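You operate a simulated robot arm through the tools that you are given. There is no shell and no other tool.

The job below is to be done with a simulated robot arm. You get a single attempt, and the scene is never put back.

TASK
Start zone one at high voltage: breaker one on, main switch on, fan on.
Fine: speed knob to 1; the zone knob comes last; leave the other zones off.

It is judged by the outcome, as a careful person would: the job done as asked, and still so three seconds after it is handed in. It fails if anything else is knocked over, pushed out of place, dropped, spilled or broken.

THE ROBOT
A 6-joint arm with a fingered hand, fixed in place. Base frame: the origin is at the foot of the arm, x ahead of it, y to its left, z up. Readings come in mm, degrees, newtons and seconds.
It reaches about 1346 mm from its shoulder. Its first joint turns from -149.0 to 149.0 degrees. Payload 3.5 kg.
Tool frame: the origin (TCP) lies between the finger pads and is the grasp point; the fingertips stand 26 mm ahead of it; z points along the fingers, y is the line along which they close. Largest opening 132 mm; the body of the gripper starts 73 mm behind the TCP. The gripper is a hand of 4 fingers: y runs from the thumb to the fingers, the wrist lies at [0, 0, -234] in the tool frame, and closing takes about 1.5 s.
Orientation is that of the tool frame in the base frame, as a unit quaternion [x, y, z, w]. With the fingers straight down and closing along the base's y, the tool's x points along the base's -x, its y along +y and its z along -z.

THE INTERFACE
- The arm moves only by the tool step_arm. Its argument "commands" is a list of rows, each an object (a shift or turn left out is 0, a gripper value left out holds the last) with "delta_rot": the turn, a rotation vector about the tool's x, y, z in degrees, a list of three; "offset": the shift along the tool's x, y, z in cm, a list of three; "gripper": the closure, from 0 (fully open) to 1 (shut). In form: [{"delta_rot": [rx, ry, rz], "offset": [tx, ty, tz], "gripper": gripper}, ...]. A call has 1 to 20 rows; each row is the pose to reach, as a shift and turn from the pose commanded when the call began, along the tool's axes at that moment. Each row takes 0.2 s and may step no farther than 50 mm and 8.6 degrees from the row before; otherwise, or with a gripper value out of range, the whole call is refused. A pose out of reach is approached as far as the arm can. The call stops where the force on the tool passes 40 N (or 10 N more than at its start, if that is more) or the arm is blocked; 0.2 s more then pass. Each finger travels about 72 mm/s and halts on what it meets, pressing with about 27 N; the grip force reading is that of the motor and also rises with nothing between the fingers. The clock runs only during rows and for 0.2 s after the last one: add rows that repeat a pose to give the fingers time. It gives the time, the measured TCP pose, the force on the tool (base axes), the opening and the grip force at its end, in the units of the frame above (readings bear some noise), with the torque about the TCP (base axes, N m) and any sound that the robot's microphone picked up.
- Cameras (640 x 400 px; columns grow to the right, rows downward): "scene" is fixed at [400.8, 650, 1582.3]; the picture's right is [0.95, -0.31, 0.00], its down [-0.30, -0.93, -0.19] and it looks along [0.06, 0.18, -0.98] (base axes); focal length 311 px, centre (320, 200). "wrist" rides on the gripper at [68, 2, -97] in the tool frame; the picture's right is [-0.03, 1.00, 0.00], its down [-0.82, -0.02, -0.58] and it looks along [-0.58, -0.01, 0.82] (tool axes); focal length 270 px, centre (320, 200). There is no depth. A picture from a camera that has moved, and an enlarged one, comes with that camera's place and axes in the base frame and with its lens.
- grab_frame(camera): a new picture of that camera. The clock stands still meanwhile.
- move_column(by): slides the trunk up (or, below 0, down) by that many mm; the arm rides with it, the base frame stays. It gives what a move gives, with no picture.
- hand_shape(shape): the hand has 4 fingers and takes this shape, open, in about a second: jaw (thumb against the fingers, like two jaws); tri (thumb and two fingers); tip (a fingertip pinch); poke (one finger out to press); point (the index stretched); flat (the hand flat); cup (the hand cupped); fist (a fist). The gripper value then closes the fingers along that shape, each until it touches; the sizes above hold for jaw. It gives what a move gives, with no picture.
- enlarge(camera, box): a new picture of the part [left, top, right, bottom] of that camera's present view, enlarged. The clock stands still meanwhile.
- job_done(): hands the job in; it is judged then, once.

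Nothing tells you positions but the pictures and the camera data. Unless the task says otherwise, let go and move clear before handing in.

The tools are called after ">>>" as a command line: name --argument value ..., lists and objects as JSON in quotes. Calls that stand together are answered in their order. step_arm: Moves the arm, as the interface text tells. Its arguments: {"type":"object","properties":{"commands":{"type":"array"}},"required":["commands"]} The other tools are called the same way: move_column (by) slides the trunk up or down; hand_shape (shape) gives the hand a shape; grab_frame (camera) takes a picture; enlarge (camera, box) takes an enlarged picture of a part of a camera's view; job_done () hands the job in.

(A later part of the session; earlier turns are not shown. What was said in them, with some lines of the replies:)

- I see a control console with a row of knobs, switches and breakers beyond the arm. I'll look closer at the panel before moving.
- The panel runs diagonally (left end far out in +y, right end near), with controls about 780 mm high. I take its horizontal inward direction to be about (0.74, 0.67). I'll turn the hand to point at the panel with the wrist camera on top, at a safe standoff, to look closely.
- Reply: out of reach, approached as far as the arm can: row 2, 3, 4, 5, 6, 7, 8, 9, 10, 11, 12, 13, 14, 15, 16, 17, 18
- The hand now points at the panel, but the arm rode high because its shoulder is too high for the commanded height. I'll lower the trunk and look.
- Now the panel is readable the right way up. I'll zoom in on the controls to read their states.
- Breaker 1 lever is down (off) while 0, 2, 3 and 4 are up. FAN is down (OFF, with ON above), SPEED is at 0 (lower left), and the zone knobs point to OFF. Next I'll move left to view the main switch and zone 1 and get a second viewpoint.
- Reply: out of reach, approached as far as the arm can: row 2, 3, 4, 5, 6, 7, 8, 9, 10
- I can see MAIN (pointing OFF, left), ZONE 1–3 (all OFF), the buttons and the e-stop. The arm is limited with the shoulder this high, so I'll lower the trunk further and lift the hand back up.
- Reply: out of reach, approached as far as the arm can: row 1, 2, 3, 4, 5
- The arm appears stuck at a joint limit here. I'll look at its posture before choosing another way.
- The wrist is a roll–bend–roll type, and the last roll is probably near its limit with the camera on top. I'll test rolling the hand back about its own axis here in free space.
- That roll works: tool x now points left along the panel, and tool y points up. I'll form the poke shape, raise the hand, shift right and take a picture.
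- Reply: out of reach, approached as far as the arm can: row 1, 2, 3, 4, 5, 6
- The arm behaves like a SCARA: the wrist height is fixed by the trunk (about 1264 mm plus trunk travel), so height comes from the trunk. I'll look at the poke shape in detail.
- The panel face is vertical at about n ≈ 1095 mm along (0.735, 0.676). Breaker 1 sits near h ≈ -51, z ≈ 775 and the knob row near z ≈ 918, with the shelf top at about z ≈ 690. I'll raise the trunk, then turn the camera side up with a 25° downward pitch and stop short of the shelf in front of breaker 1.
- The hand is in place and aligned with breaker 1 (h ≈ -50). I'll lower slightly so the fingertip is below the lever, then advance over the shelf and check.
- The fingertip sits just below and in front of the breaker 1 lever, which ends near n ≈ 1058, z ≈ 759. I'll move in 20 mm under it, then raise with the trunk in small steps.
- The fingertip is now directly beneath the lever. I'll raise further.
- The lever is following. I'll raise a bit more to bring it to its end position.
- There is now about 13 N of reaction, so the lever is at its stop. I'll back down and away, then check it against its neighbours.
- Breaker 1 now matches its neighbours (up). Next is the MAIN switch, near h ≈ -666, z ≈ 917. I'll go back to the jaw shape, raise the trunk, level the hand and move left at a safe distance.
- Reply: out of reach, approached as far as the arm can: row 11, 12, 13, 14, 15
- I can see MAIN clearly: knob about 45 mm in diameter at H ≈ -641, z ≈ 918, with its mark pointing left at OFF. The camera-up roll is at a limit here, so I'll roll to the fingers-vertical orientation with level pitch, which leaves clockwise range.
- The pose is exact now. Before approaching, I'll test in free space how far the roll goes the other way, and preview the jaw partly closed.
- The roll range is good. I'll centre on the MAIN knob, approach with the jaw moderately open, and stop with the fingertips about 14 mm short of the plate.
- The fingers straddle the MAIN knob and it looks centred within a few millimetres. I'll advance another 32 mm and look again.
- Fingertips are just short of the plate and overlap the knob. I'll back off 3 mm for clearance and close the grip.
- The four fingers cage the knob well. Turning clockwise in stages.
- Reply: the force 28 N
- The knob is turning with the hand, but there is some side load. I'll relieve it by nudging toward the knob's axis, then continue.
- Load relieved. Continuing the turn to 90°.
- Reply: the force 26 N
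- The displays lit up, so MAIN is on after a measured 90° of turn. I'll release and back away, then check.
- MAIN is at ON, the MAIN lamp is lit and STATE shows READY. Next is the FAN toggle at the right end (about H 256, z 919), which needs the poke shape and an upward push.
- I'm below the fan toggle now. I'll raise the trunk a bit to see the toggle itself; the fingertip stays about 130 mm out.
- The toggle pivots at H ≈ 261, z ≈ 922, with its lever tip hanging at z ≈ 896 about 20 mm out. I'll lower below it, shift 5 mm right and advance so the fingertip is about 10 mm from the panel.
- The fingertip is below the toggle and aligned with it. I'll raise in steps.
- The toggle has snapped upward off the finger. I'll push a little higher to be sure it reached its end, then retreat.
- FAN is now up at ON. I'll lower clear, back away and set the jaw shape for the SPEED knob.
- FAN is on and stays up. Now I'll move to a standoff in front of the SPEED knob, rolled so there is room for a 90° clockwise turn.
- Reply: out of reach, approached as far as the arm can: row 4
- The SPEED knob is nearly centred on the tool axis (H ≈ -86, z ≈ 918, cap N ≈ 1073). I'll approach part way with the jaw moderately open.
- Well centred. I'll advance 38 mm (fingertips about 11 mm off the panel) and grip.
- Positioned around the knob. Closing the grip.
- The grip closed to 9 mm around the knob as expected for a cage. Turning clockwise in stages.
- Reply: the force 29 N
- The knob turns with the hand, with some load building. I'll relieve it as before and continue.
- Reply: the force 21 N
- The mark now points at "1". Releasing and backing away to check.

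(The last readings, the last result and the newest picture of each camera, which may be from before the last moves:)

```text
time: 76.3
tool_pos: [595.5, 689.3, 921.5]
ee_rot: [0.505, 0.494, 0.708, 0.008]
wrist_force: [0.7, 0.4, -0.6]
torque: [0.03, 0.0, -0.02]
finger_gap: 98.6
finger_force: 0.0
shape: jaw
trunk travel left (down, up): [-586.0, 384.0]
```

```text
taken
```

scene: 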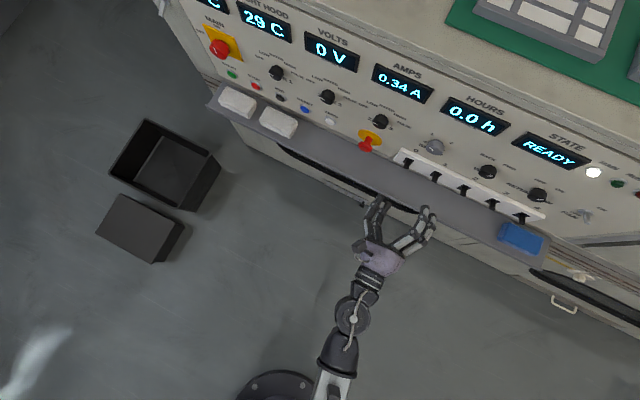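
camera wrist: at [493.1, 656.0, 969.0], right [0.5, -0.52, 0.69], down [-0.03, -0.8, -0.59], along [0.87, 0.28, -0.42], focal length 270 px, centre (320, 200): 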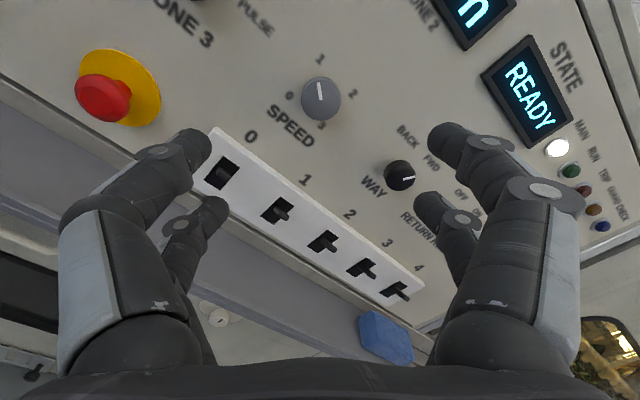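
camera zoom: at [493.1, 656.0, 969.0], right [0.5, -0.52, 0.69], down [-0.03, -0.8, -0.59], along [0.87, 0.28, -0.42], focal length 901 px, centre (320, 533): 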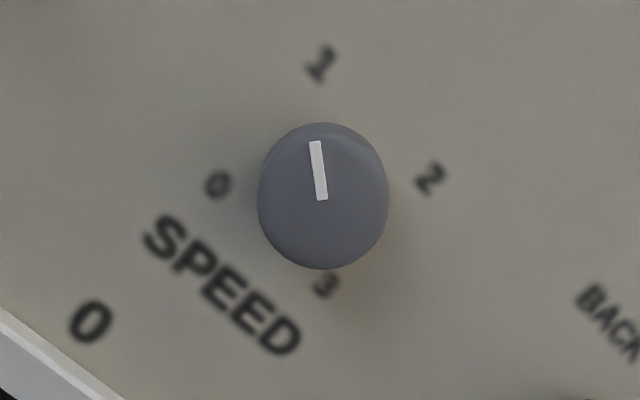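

SPEED is at 1. Last is the ZONE 1 knob, a smaller knob with labels spaced about 40° apart (OFF at about -80°, HIGH at about +40°). I'll move in front of it with roll wound back, and preview the three-finger shape in free space.

>>> step_arm --commands '[{"delta_rot": [0, 0, -7.5], "offset": [2.029, -2.027, -0.049]}, {"delta_rot": [0, 0, -15], "offset": [4.057, -4.054, -0.097]}, {"delta_rot": [0, 0, -22.5], "offset": [6.086, -6.081, -0.146]}, {"delta_rot": [0, 0, -30], "offset": [8.114, -8.109, -0.194]}, {"delta_rot": [0, 0, -37.5], "offset": [10.143, -10.136, -0.243]}, {"delta_rot": [0, 0, -45], "offset": [12.171, -12.163, -0.291]}, {"delta_rot": [0, 0, -52.5], "offset": [14.2, -14.19, -0.34]}, {"delta_rot": [0, 0, -60], "offset": [16.229, -16.217, -0.389]}, {"delta_rot": [0, 0, -67.5], "offset": [18.257, -18.244, -0.437]}, {"delta_rot": [0, 0, -75], "offset": [20.286, -20.271, -0.486]}, {"delta_rot": [0, 0, -82.5], "offset": [22.314, -22.299, -0.534]}, {"delta_rot": [0, 0, -90], "offset": [24.343, -24.326, -0.583]}, {"delta_rot": [0, 0, -97.5], "offset": [26.371, -26.353, -0.631]}, {"delta_rot": [0, 0, -105], "offset": [28.4, -28.38, -0.68]}, {"delta_rot": [0, 0, -105], "offset": [28.4, -28.38, -0.68]}]'

>>> grab_frame --camera "wrist"

>>> hand_shape --shape "tri"

>>> grab_frame --camera "wrist"

```text
time: 79.5
tool_pos: [314.8, 976.5, 919.8]
ee_rot: [-0.085, 0.702, 0.425, 0.566]
wrist_force: [0.1, 0.2, 1.1]
torque: [0.01, 0.02, 0.05]
finger_gap: 98.8
finger_force: 0.0
shape: jaw
trunk travel left (down, up): [-586.0, 384.0]
```

```text
taken
camera wrist: at [219.0, 935.1, 860.7], right [-0.59, 0.62, 0.52], down [-0.12, -0.71, 0.7], along [0.8, 0.35, 0.49], focal length 270 px, centre (320, 200)
```

wrist: 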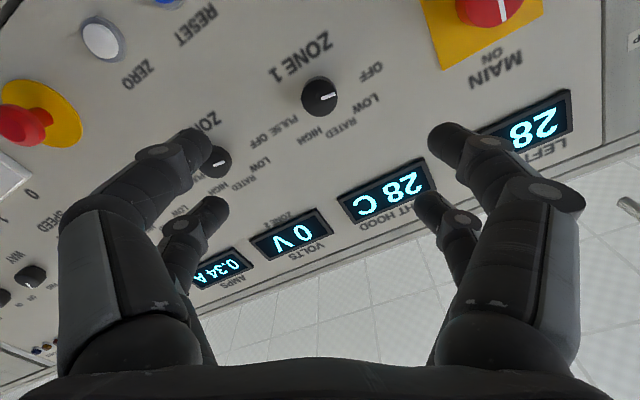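

```text
time: 80.4
tool_pos: [313.3, 976.6, 920.9]
ee_rot: [-0.085, 0.702, 0.425, 0.566]
wrist_force: [0.6, -0.2, 0.2]
torque: [0.03, 0.02, 0.0]
finger_gap: 131.9
finger_force: 0.2
shape: tri
trunk travel left (down, up): [-586.0, 384.0]
```

```text
taken
camera wrist: at [219.3, 935.0, 860.9], right [-0.59, 0.62, 0.52], down [-0.12, -0.71, 0.7], along [0.8, 0.35, 0.49], focal length 270 px, centre (320, 200)
```

wrist: 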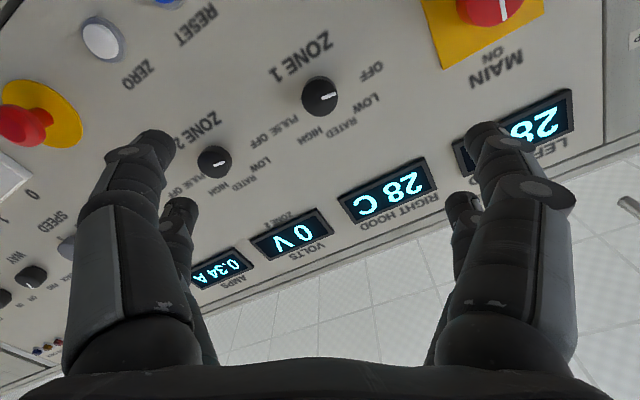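

>>> step_arm --commands '[{"gripper": 0.4}, {"gripper": 0.75}, {"gripper": 0.75}, {"gripper": 0.75}, {"gripper": 0.75}, {"gripper": 0.75}]'

>>> grab_frame --camera "wrist"

>>> enlarge --camera "scene" --box '[180, 60, 340, 180]'

```text
time: 81.8
tool_pos: [314.8, 976.1, 921.3]
ee_rot: [-0.086, 0.701, 0.425, 0.566]
wrist_force: [-0.1, -0.3, 0.2]
torque: [0.01, -0.03, -0.01]
finger_gap: 33.3
finger_force: 0.0
shape: tri
trunk travel left (down, up): [-586.0, 384.0]
```

```text
taken
camera wrist: at [219.3, 935.0, 860.9], right [-0.59, 0.62, 0.52], down [-0.12, -0.71, 0.7], along [0.8, 0.35, 0.49], focal length 270 px, centre (320, 200)
```

wrist: 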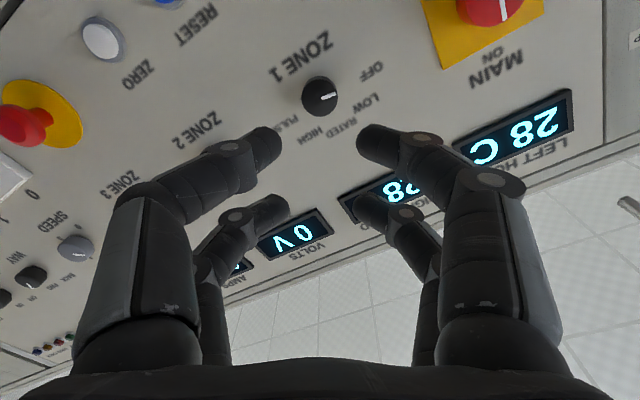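

```text
3.33 times, centred on (260, 120) of scene
camera zoom: at [400.8, 650.0, 1582.3], right [0.95, -0.31, 0.0], down [-0.3, -0.93, -0.19], along [0.06, 0.18, -0.98], focal length 1036 px, centre (520, 467)
```

zoom: 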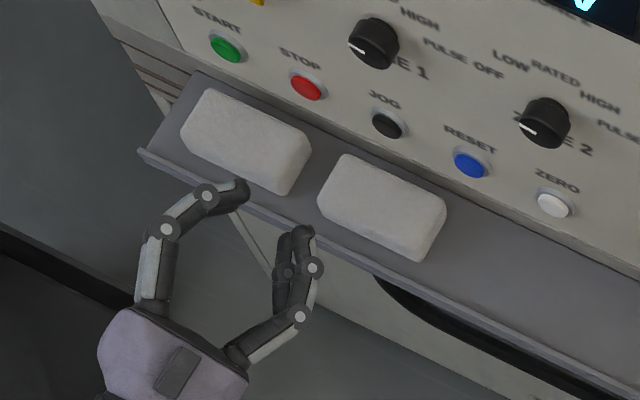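

Tri looks the same as jaw here. I'll preview the tip pinch.

>>> hand_shape --shape "tip"

>>> grab_frame --camera "wrist"

>>> step_arm --commands '[{"gripper": 0.4}, {"gripper": 0.75}, {"gripper": 0.75}, {"gripper": 0.75}, {"gripper": 0.75}, {"gripper": 0.75}]'

>>> grab_frame --camera "wrist"

>>> enlarge --camera "scene" --box '[180, 60, 340, 180]'

```text
time: 82.7
tool_pos: [313.8, 975.9, 920.1]
ee_rot: [-0.085, 0.702, 0.424, 0.566]
wrist_force: [-0.2, -0.1, -0.2]
torque: [0.03, 0.02, 0.01]
finger_gap: 131.7
finger_force: 0.0
shape: tip
trunk travel left (down, up): [-586.0, 384.0]
```

```text
taken
camera wrist: at [219.3, 935.0, 860.9], right [-0.59, 0.62, 0.52], down [-0.12, -0.71, 0.7], along [0.8, 0.35, 0.49], focal length 270 px, centre (320, 200)
```

wrist: 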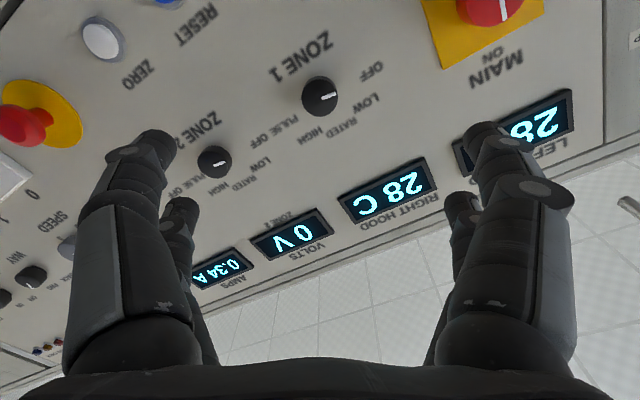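

```text
time: 84.1
tool_pos: [314.1, 975.7, 920.0]
ee_rot: [-0.084, 0.702, 0.424, 0.566]
wrist_force: [1.0, 0.2, 1.3]
torque: [0.02, 0.0, 0.02]
finger_gap: 33.6
finger_force: 0.1
shape: tip
trunk travel left (down, up): [-586.0, 384.0]
```

```text
taken
camera wrist: at [219.3, 935.0, 860.9], right [-0.59, 0.62, 0.52], down [-0.12, -0.71, 0.7], along [0.8, 0.35, 0.49], focal length 270 px, centre (320, 200)
```

wrist: 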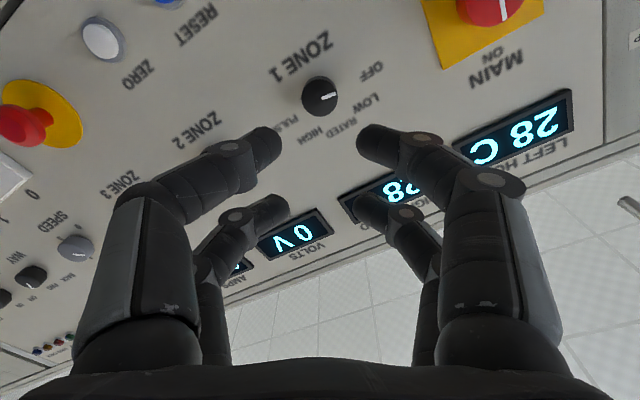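

```text
3.33 times, centred on (260, 120) of scene
camera zoom: at [400.8, 650.0, 1582.3], right [0.95, -0.31, 0.0], down [-0.3, -0.93, -0.19], along [0.06, 0.18, -0.98], focal length 1036 px, centre (520, 467)
```

zoom: 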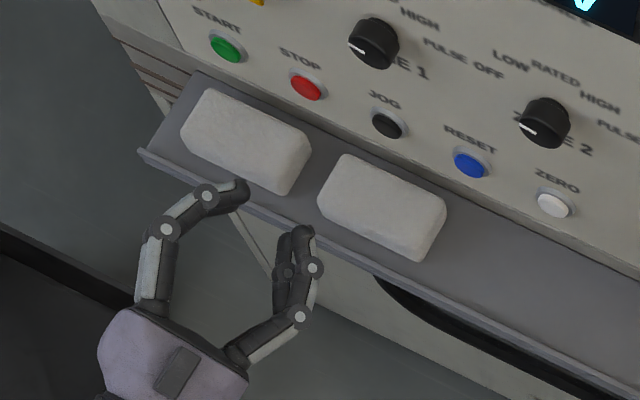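

All grips are the same four-finger cage, which should still close on this roughly 35 mm knob. The knob is centred on the tool axis, so I'll approach.

>>> step_arm --commands '[{"gripper": 0.3}, {"gripper": 0.3}, {"gripper": 0.3, "offset": [0, 0, 2]}, {"gripper": 0.3, "offset": [0, 0, 5]}, {"gripper": 0.3, "offset": [0, 0, 8]}, {"gripper": 0.3, "offset": [0, 0, 11]}, {"gripper": 0.3, "offset": [0, 0, 12]}, {"gripper": 0.3, "offset": [0, 0, 12]}]'

>>> grab_frame --camera "wrist"

>>> enlarge --camera "scene" --box '[220, 30, 340, 120]'

```text
time: 85.9
tool_pos: [403.0, 1058.8, 920.7]
ee_rot: [-0.085, 0.701, 0.425, 0.566]
wrist_force: [0.6, -0.1, -0.2]
torque: [0.04, 0.02, -0.02]
finger_gap: 92.3
finger_force: 0.1
shape: tip
trunk travel left (down, up): [-586.0, 384.0]
```

```text
taken
camera wrist: at [307.1, 1017.6, 861.1], right [-0.59, 0.62, 0.52], down [-0.12, -0.71, 0.7], along [0.8, 0.35, 0.49], focal length 270 px, centre (320, 200)
```

wrist: 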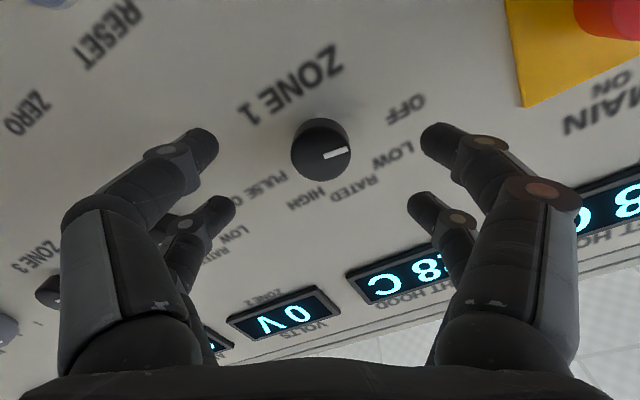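

```text
4.44 times, centred on (280, 75) of scene
camera zoom: at [400.8, 650.0, 1582.3], right [0.95, -0.31, 0.0], down [-0.3, -0.93, -0.19], along [0.06, 0.18, -0.98], focal length 1381 px, centre (498, 756)
```

zoom: 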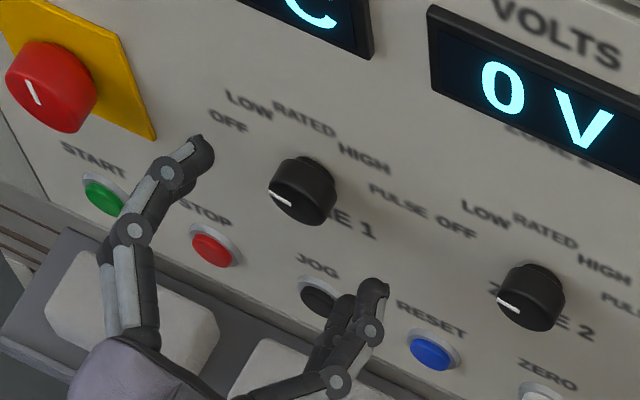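

Centred. I'll advance 30 mm, check, then close.

>>> step_arm --commands '[{"offset": [0, 0, 1.5]}, {"offset": [0, 0, 3.0]}, {"offset": [0, 0, 3.0]}]'

>>> grab_frame --camera "wrist"

>>> enlarge --camera "scene" --box '[220, 30, 340, 120]'

```text
time: 86.7
tool_pos: [423.1, 1080.5, 920.3]
ee_rot: [-0.085, 0.702, 0.425, 0.566]
wrist_force: [0.3, 0.1, -0.6]
torque: [0.01, -0.02, 0.02]
finger_gap: 92.1
finger_force: 0.1
shape: tip
trunk travel left (down, up): [-586.0, 384.0]
```

```text
taken
camera wrist: at [327.7, 1038.5, 860.9], right [-0.59, 0.62, 0.52], down [-0.12, -0.71, 0.7], along [0.8, 0.35, 0.49], focal length 270 px, centre (320, 200)
```

wrist: 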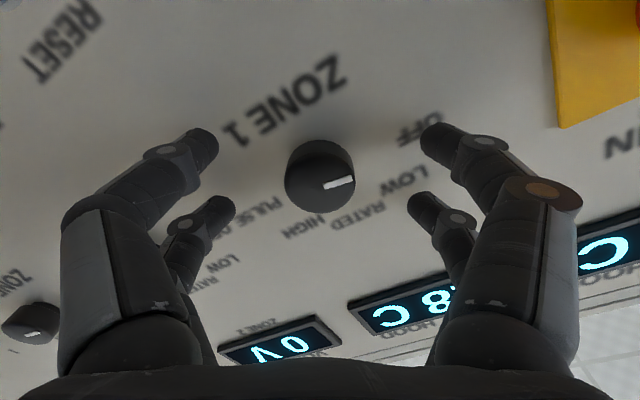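

```text
4.44 times, centred on (280, 75) of scene
camera zoom: at [400.8, 650.0, 1582.3], right [0.95, -0.31, 0.0], down [-0.3, -0.93, -0.19], along [0.06, 0.18, -0.98], focal length 1381 px, centre (498, 756)
```

zoom: 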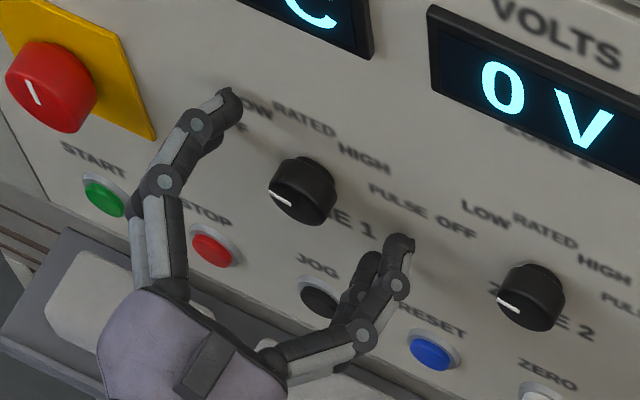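

>>> step_arm --commands '[{"gripper": 0.5}, {"gripper": 0.75}, {"gripper": 1.0}, {"gripper": 1.0}, {"gripper": 1.0}, {"gripper": 1.0}, {"gripper": 1.0}]'

>>> grab_frame --camera "wrist"

>>> enlarge --camera "scene" --box '[220, 30, 340, 120]'

```text
time: 88.3
tool_pos: [423.3, 1080.5, 921.2]
ee_rot: [-0.085, 0.702, 0.424, 0.567]
wrist_force: [7.4, 9.2, 8.2]
torque: [0.16, -0.18, 0.1]
finger_gap: 8.2
finger_force: 27.2
shape: tip
trunk travel left (down, up): [-586.0, 384.0]
```

```text
taken
camera wrist: at [328.0, 1038.6, 861.3], right [-0.59, 0.62, 0.52], down [-0.12, -0.71, 0.7], along [0.8, 0.35, 0.49], focal length 270 px, centre (320, 200)
```

wrist: 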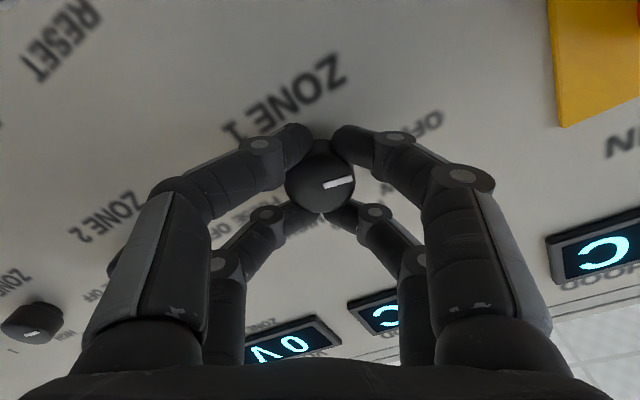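

```text
4.44 times, centred on (280, 75) of scene
camera zoom: at [400.8, 650.0, 1582.3], right [0.95, -0.31, 0.0], down [-0.3, -0.93, -0.19], along [0.06, 0.18, -0.98], focal length 1381 px, centre (498, 756)
```

zoom: 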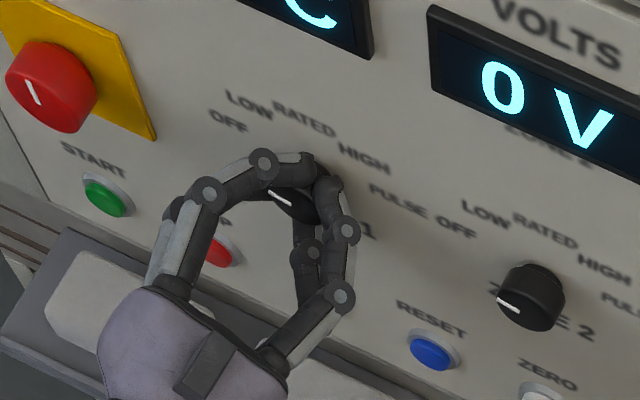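

The grip is firm around the ZONE 1 knob with an 8 mm gap. Turning clockwise in stages with load checks.

>>> step_arm --commands '[{"delta_rot": [0, 0, 6], "offset": [0, 0, 0.1]}, {"delta_rot": [0, 0, 12], "offset": [0, 0, 0.1]}, {"delta_rot": [0, 0, 18], "offset": [0, 0, 0.1]}, {"delta_rot": [0, 0, 24], "offset": [0, 0, 0.1]}, {"delta_rot": [0, 0, 30], "offset": [0, 0, 0.1]}]'

>>> grab_frame --camera "wrist"

>>> enlarge --camera "scene" --box '[220, 10, 380, 120]'

```text
time: 89.5
tool_pos: [422.9, 1079.8, 920.4]
ee_rot: [0.1, 0.699, 0.557, 0.437]
wrist_force: [2.0, -0.6, 1.9]
torque: [-0.02, -0.02, 0.03]
finger_gap: 7.8
finger_force: 26.7
shape: tip
trunk travel left (down, up): [-586.0, 384.0]
```

```text
taken
camera wrist: at [311.6, 1056.1, 887.0], right [-0.33, 0.34, 0.88], down [0.08, -0.92, 0.39], along [0.94, 0.2, 0.28], focal length 270 px, centre (320, 200)
```

wrist: 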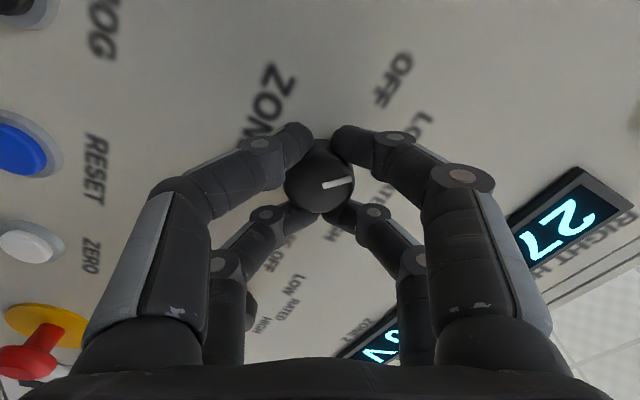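

```text
3.64 times, centred on (300, 65) of scene
camera zoom: at [400.8, 650.0, 1582.3], right [0.95, -0.31, 0.0], down [-0.3, -0.93, -0.19], along [0.06, 0.18, -0.98], focal length 1130 px, centre (393, 691)
```

zoom: 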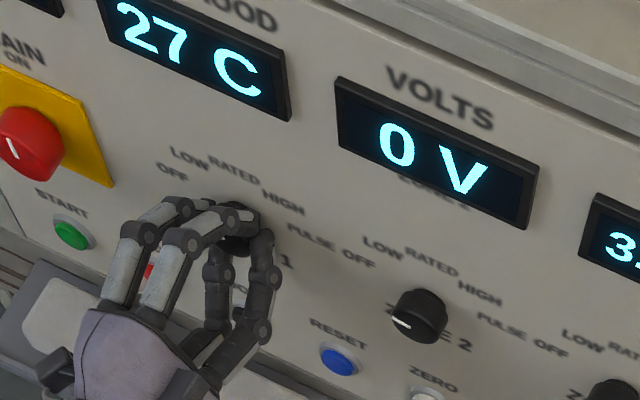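

The knob follows with almost no side load, and the AMPS readout is changing. Continuing.

>>> step_arm --commands '[{"delta_rot": [0, 0, 6]}, {"delta_rot": [0, 0, 12]}, {"delta_rot": [0, 0, 18]}, {"delta_rot": [0, 0, 24]}, {"delta_rot": [0, 0, 30]}, {"delta_rot": [0, 0, 36]}, {"delta_rot": [0, 0, 42]}]'

>>> grab_frame --camera "wrist"

>>> grab_frame --camera "scene"

```text
time: 91.1
tool_pos: [424.1, 1078.8, 921.7]
ee_rot: [0.345, 0.618, 0.675, 0.208]
wrist_force: [2.3, -14.0, -9.2]
torque: [-0.15, 0.15, -0.25]
finger_gap: 8.0
finger_force: 27.2
shape: tip
trunk travel left (down, up): [-586.0, 384.0]
```

```text
taken
camera wrist: at [307.8, 1060.6, 935.3], right [0.16, -0.17, 0.97], down [0.13, -0.97, -0.19], along [0.98, 0.16, -0.14], focal length 270 px, centre (320, 200)
```

wrist: 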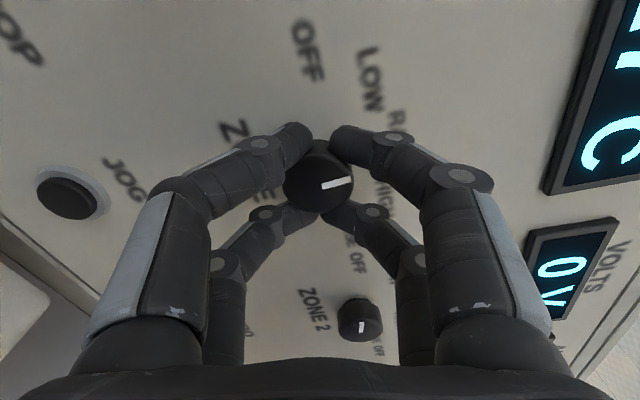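

```text
taken
```

scene: 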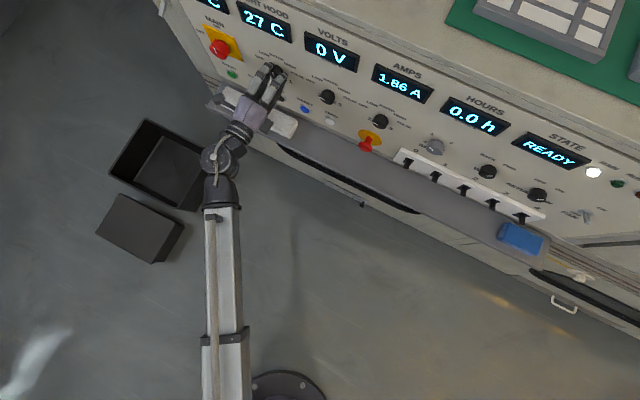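

Now at about RATED. I'll relieve slightly and turn the last stretch to HIGH.

>>> step_arm --commands '[{"delta_rot": [0, 0, 6], "offset": [0, 0, -0.1]}, {"delta_rot": [0, 0, 12], "offset": [0, 0, -0.1]}, {"delta_rot": [0, 0, 18], "offset": [0, 0, -0.1]}, {"delta_rot": [0, 0, 24], "offset": [0, 0, -0.1]}, {"delta_rot": [0, 0, 30], "offset": [0, 0, -0.1]}]'

>>> grab_frame --camera "wrist"

>>> enlarge --camera "scene" --box '[220, 10, 380, 120]'

```text
time: 92.3
tool_pos: [423.4, 1079.2, 918.7]
ee_rot: [0.494, 0.506, 0.707, 0.026]
wrist_force: [10.3, -11.1, -14.4]
torque: [-0.29, 0.3, -0.28]
finger_gap: 7.5
finger_force: 27.2
shape: tip
trunk travel left (down, up): [-586.0, 384.0]
```

```text
taken
camera wrist: at [319.3, 1048.3, 965.3], right [0.48, -0.5, 0.72], down [-0.01, -0.83, -0.56], along [0.88, 0.26, -0.4], focal length 270 px, centre (320, 200)
```

wrist: 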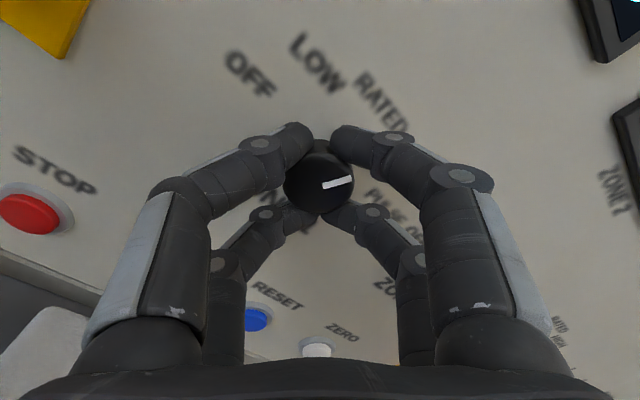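

```text
3.64 times, centred on (300, 65) of scene
camera zoom: at [400.8, 650.0, 1582.3], right [0.95, -0.31, 0.0], down [-0.3, -0.93, -0.19], along [0.06, 0.18, -0.98], focal length 1130 px, centre (393, 691)
```

zoom: 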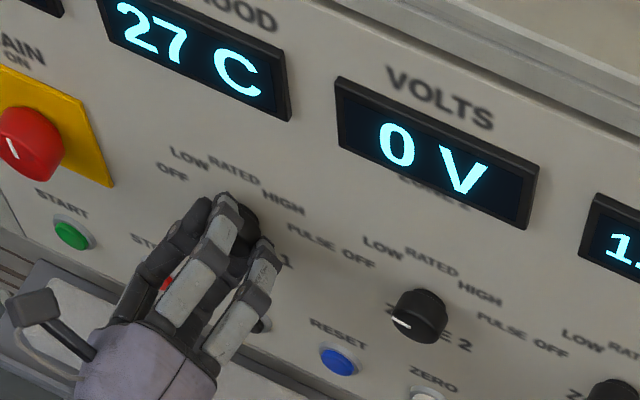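

>>> move_column --by -1.5

>>> step_arm --commands '[{"delta_rot": [0, 0, 5]}, {"delta_rot": [0, 0, 10]}, {"delta_rot": [0, 0, 15]}, {"delta_rot": [0, 0, 19]}]'

>>> grab_frame --camera "wrist"

>>> enlarge --camera "scene" --box '[220, 10, 380, 120]'

```text
time: 92.8
tool_pos: [422.6, 1079.4, 919.4]
ee_rot: [0.493, 0.507, 0.707, 0.027]
wrist_force: [13.7, -5.5, -4.6]
torque: [-0.05, 0.1, -0.22]
finger_gap: 7.6
finger_force: 27.2
shape: tip
trunk travel left (down, up): [-584.0, 386.0]
```

```text
time: 93.8
tool_pos: [422.3, 1079.9, 919.7]
ee_rot: [0.57, 0.418, 0.702, -0.091]
wrist_force: [10.1, -9.0, -9.3]
torque: [-0.25, 0.27, -0.31]
finger_gap: 7.7
finger_force: 27.2
shape: tip
trunk travel left (down, up): [-584.0, 386.0]
```

```text
taken
camera wrist: at [331.3, 1035.4, 978.0], right [0.61, -0.64, 0.46], down [-0.16, -0.67, -0.73], along [0.77, 0.37, -0.51], focal length 270 px, centre (320, 200)
```

wrist: 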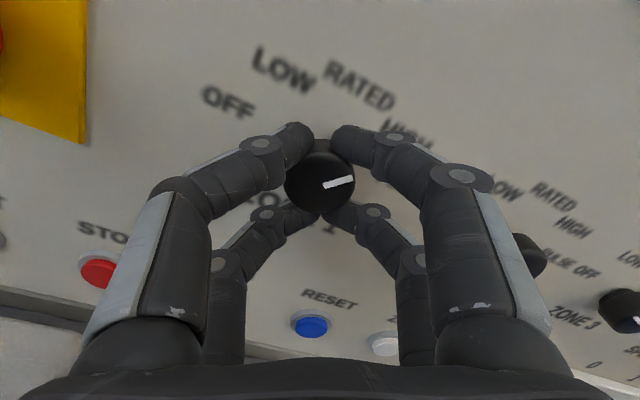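

```text
3.64 times, centred on (300, 65) of scene
camera zoom: at [400.8, 650.0, 1582.3], right [0.95, -0.31, 0.0], down [-0.3, -0.93, -0.19], along [0.06, 0.18, -0.98], focal length 1130 px, centre (393, 691)
```

zoom: 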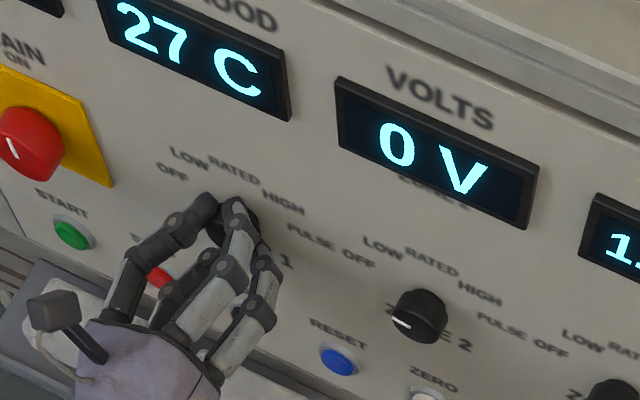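

The mark now points at HIGH, after about 121° of turn. Releasing and backing away.

>>> step_arm --commands '[{"gripper": 0.8}, {"gripper": 0.5}, {"gripper": 0.3}, {"gripper": 0.25}, {"gripper": 0.25}, {"gripper": 0.25}, {"offset": [0, 0, -3], "gripper": 0.25}, {"offset": [0, 0, -7], "gripper": 0.25}, {"offset": [0, 0, -11], "gripper": 0.25}, {"offset": [0, 0, -15], "gripper": 0.25}]'

>>> grab_frame --camera "wrist"

>>> enlarge --camera "wrist" --box '[240, 20, 440, 160]'

>>> grab_frame --camera "scene"

>>> enlarge --camera "scene" --box '[480, 100, 640, 230]'

```text
time: 96.0
tool_pos: [313.1, 976.2, 919.6]
ee_rot: [0.57, 0.419, 0.701, -0.091]
wrist_force: [0.4, -0.7, 0.2]
torque: [0.02, 0.02, -0.01]
finger_gap: 98.6
finger_force: 0.1
shape: tip
trunk travel left (down, up): [-584.0, 386.0]
```

```text
taken
camera wrist: at [220.3, 932.2, 978.3], right [0.61, -0.64, 0.46], down [-0.16, -0.67, -0.72], along [0.77, 0.37, -0.51], focal length 270 px, centre (320, 200)
```

wrist: 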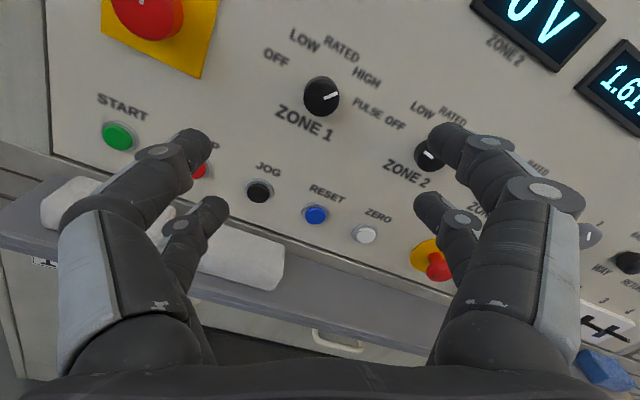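

```text
2.86 times, centred on (340, 90) of wrist
camera zoom: at [220.3, 932.2, 978.3], right [0.61, -0.64, 0.46], down [-0.16, -0.67, -0.72], along [0.77, 0.37, -0.51], focal length 772 px, centre (263, 514)
```

zoom: 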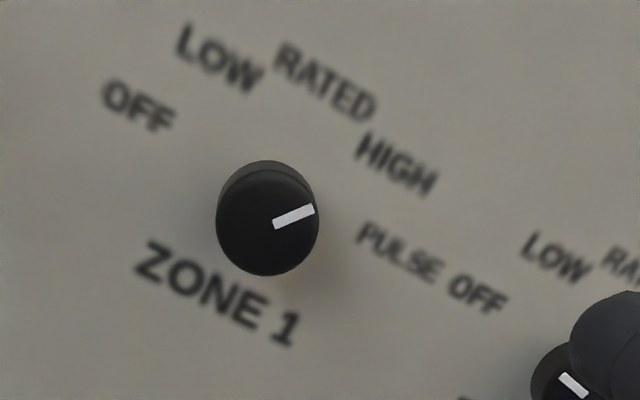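

```text
taken
```

scene: 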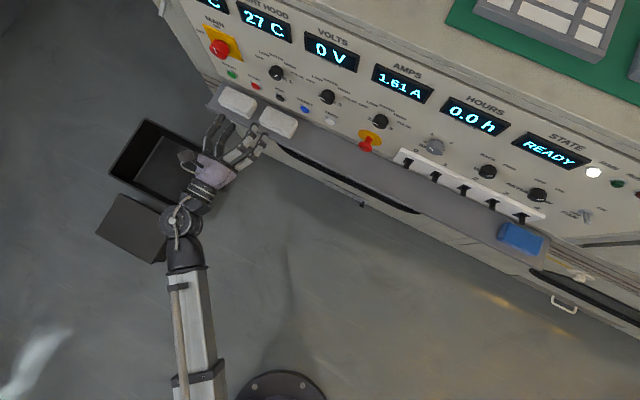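

```text
3.08 times, centred on (560, 165) of scene
camera zoom: at [400.8, 650.0, 1582.3], right [0.95, -0.31, 0.0], down [-0.3, -0.93, -0.19], along [0.06, 0.18, -0.98], focal length 956 px, centre (-418, 308)
```

zoom: 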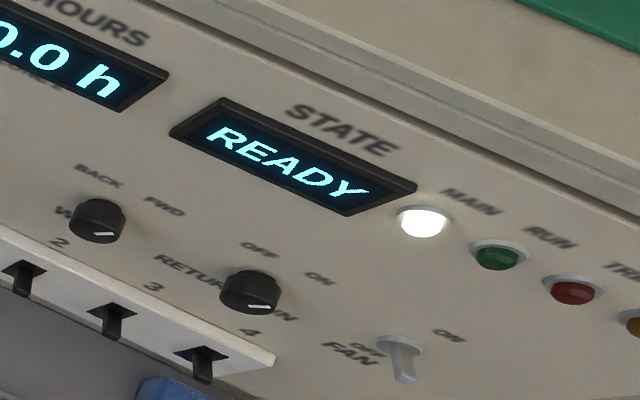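

ZONE 1's mark points at HIGH, and current is being drawn. One last check of the whole panel before handing in.

>>> enlarge --camera "scene" --box '[190, 10, 350, 120]'

>>> enlarge --camera "scene" --box '[340, 90, 550, 230]'

```text
3.64 times, centred on (270, 65) of scene
camera zoom: at [400.8, 650.0, 1582.3], right [0.95, -0.31, 0.0], down [-0.3, -0.93, -0.19], along [0.06, 0.18, -0.98], focal length 1130 px, centre (502, 691)
```

zoom: 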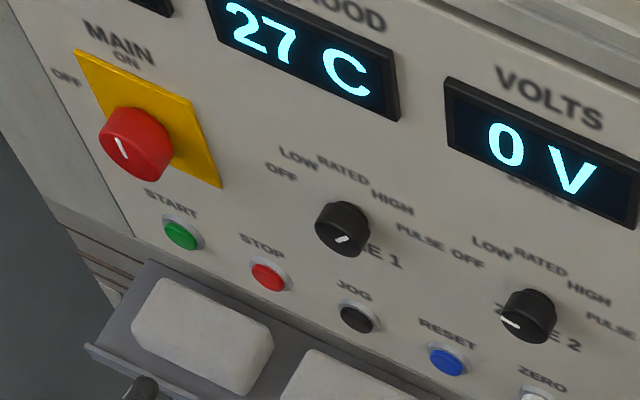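

```text
2.86 times, centred on (445, 160) of scene
camera zoom: at [400.8, 650.0, 1582.3], right [0.95, -0.31, 0.0], down [-0.3, -0.93, -0.19], along [0.06, 0.18, -0.98], focal length 888 px, centre (-37, 314)
```

zoom: 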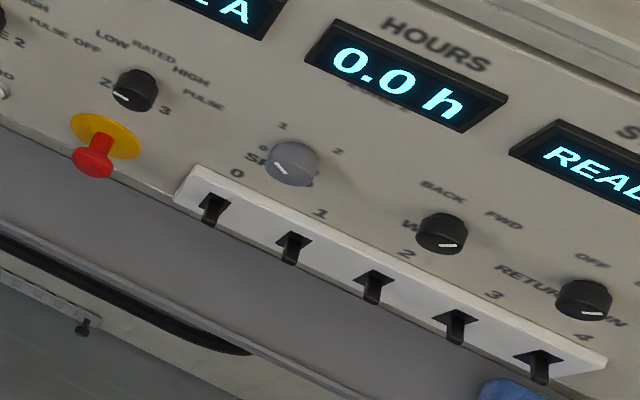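

Everything reads as asked: breaker 1 up, MAIN on, FAN on, SPEED at 1 and ZONE 1 at HIGH. Zones 2 and 3 are still off, nothing else has moved, and the hand is clear, so I'm handing in.

>>> job_done

```text
The job is handed in.
```

Zone one is set to HIGH, and the job is handed in. I went in the order you gave, with the zone knob last:

- **Breaker 1:** lever pushed up, now level with the other four.
- **Main switch:** turned to ON. The displays came on and the MAIN lamp lit.
- **Fan:** toggle pushed up to ON.
- **Speed knob:** turned from 0 to 1.
- **Zone 1 knob:** turned from OFF to HIGH.

Zones 2 and 3 are still at OFF. Nothing else appeared to have moved in the last pictures, and the hand was clear when I handed in.

The STATE display still read READY, the RUN lamp was not lit and the VOLTS display read 0 V. The AMPS display had gone from 0.34 A to 1.61 A, so something was drawing current. I did not press START, because you didn't list it and you wanted the zone knob last.
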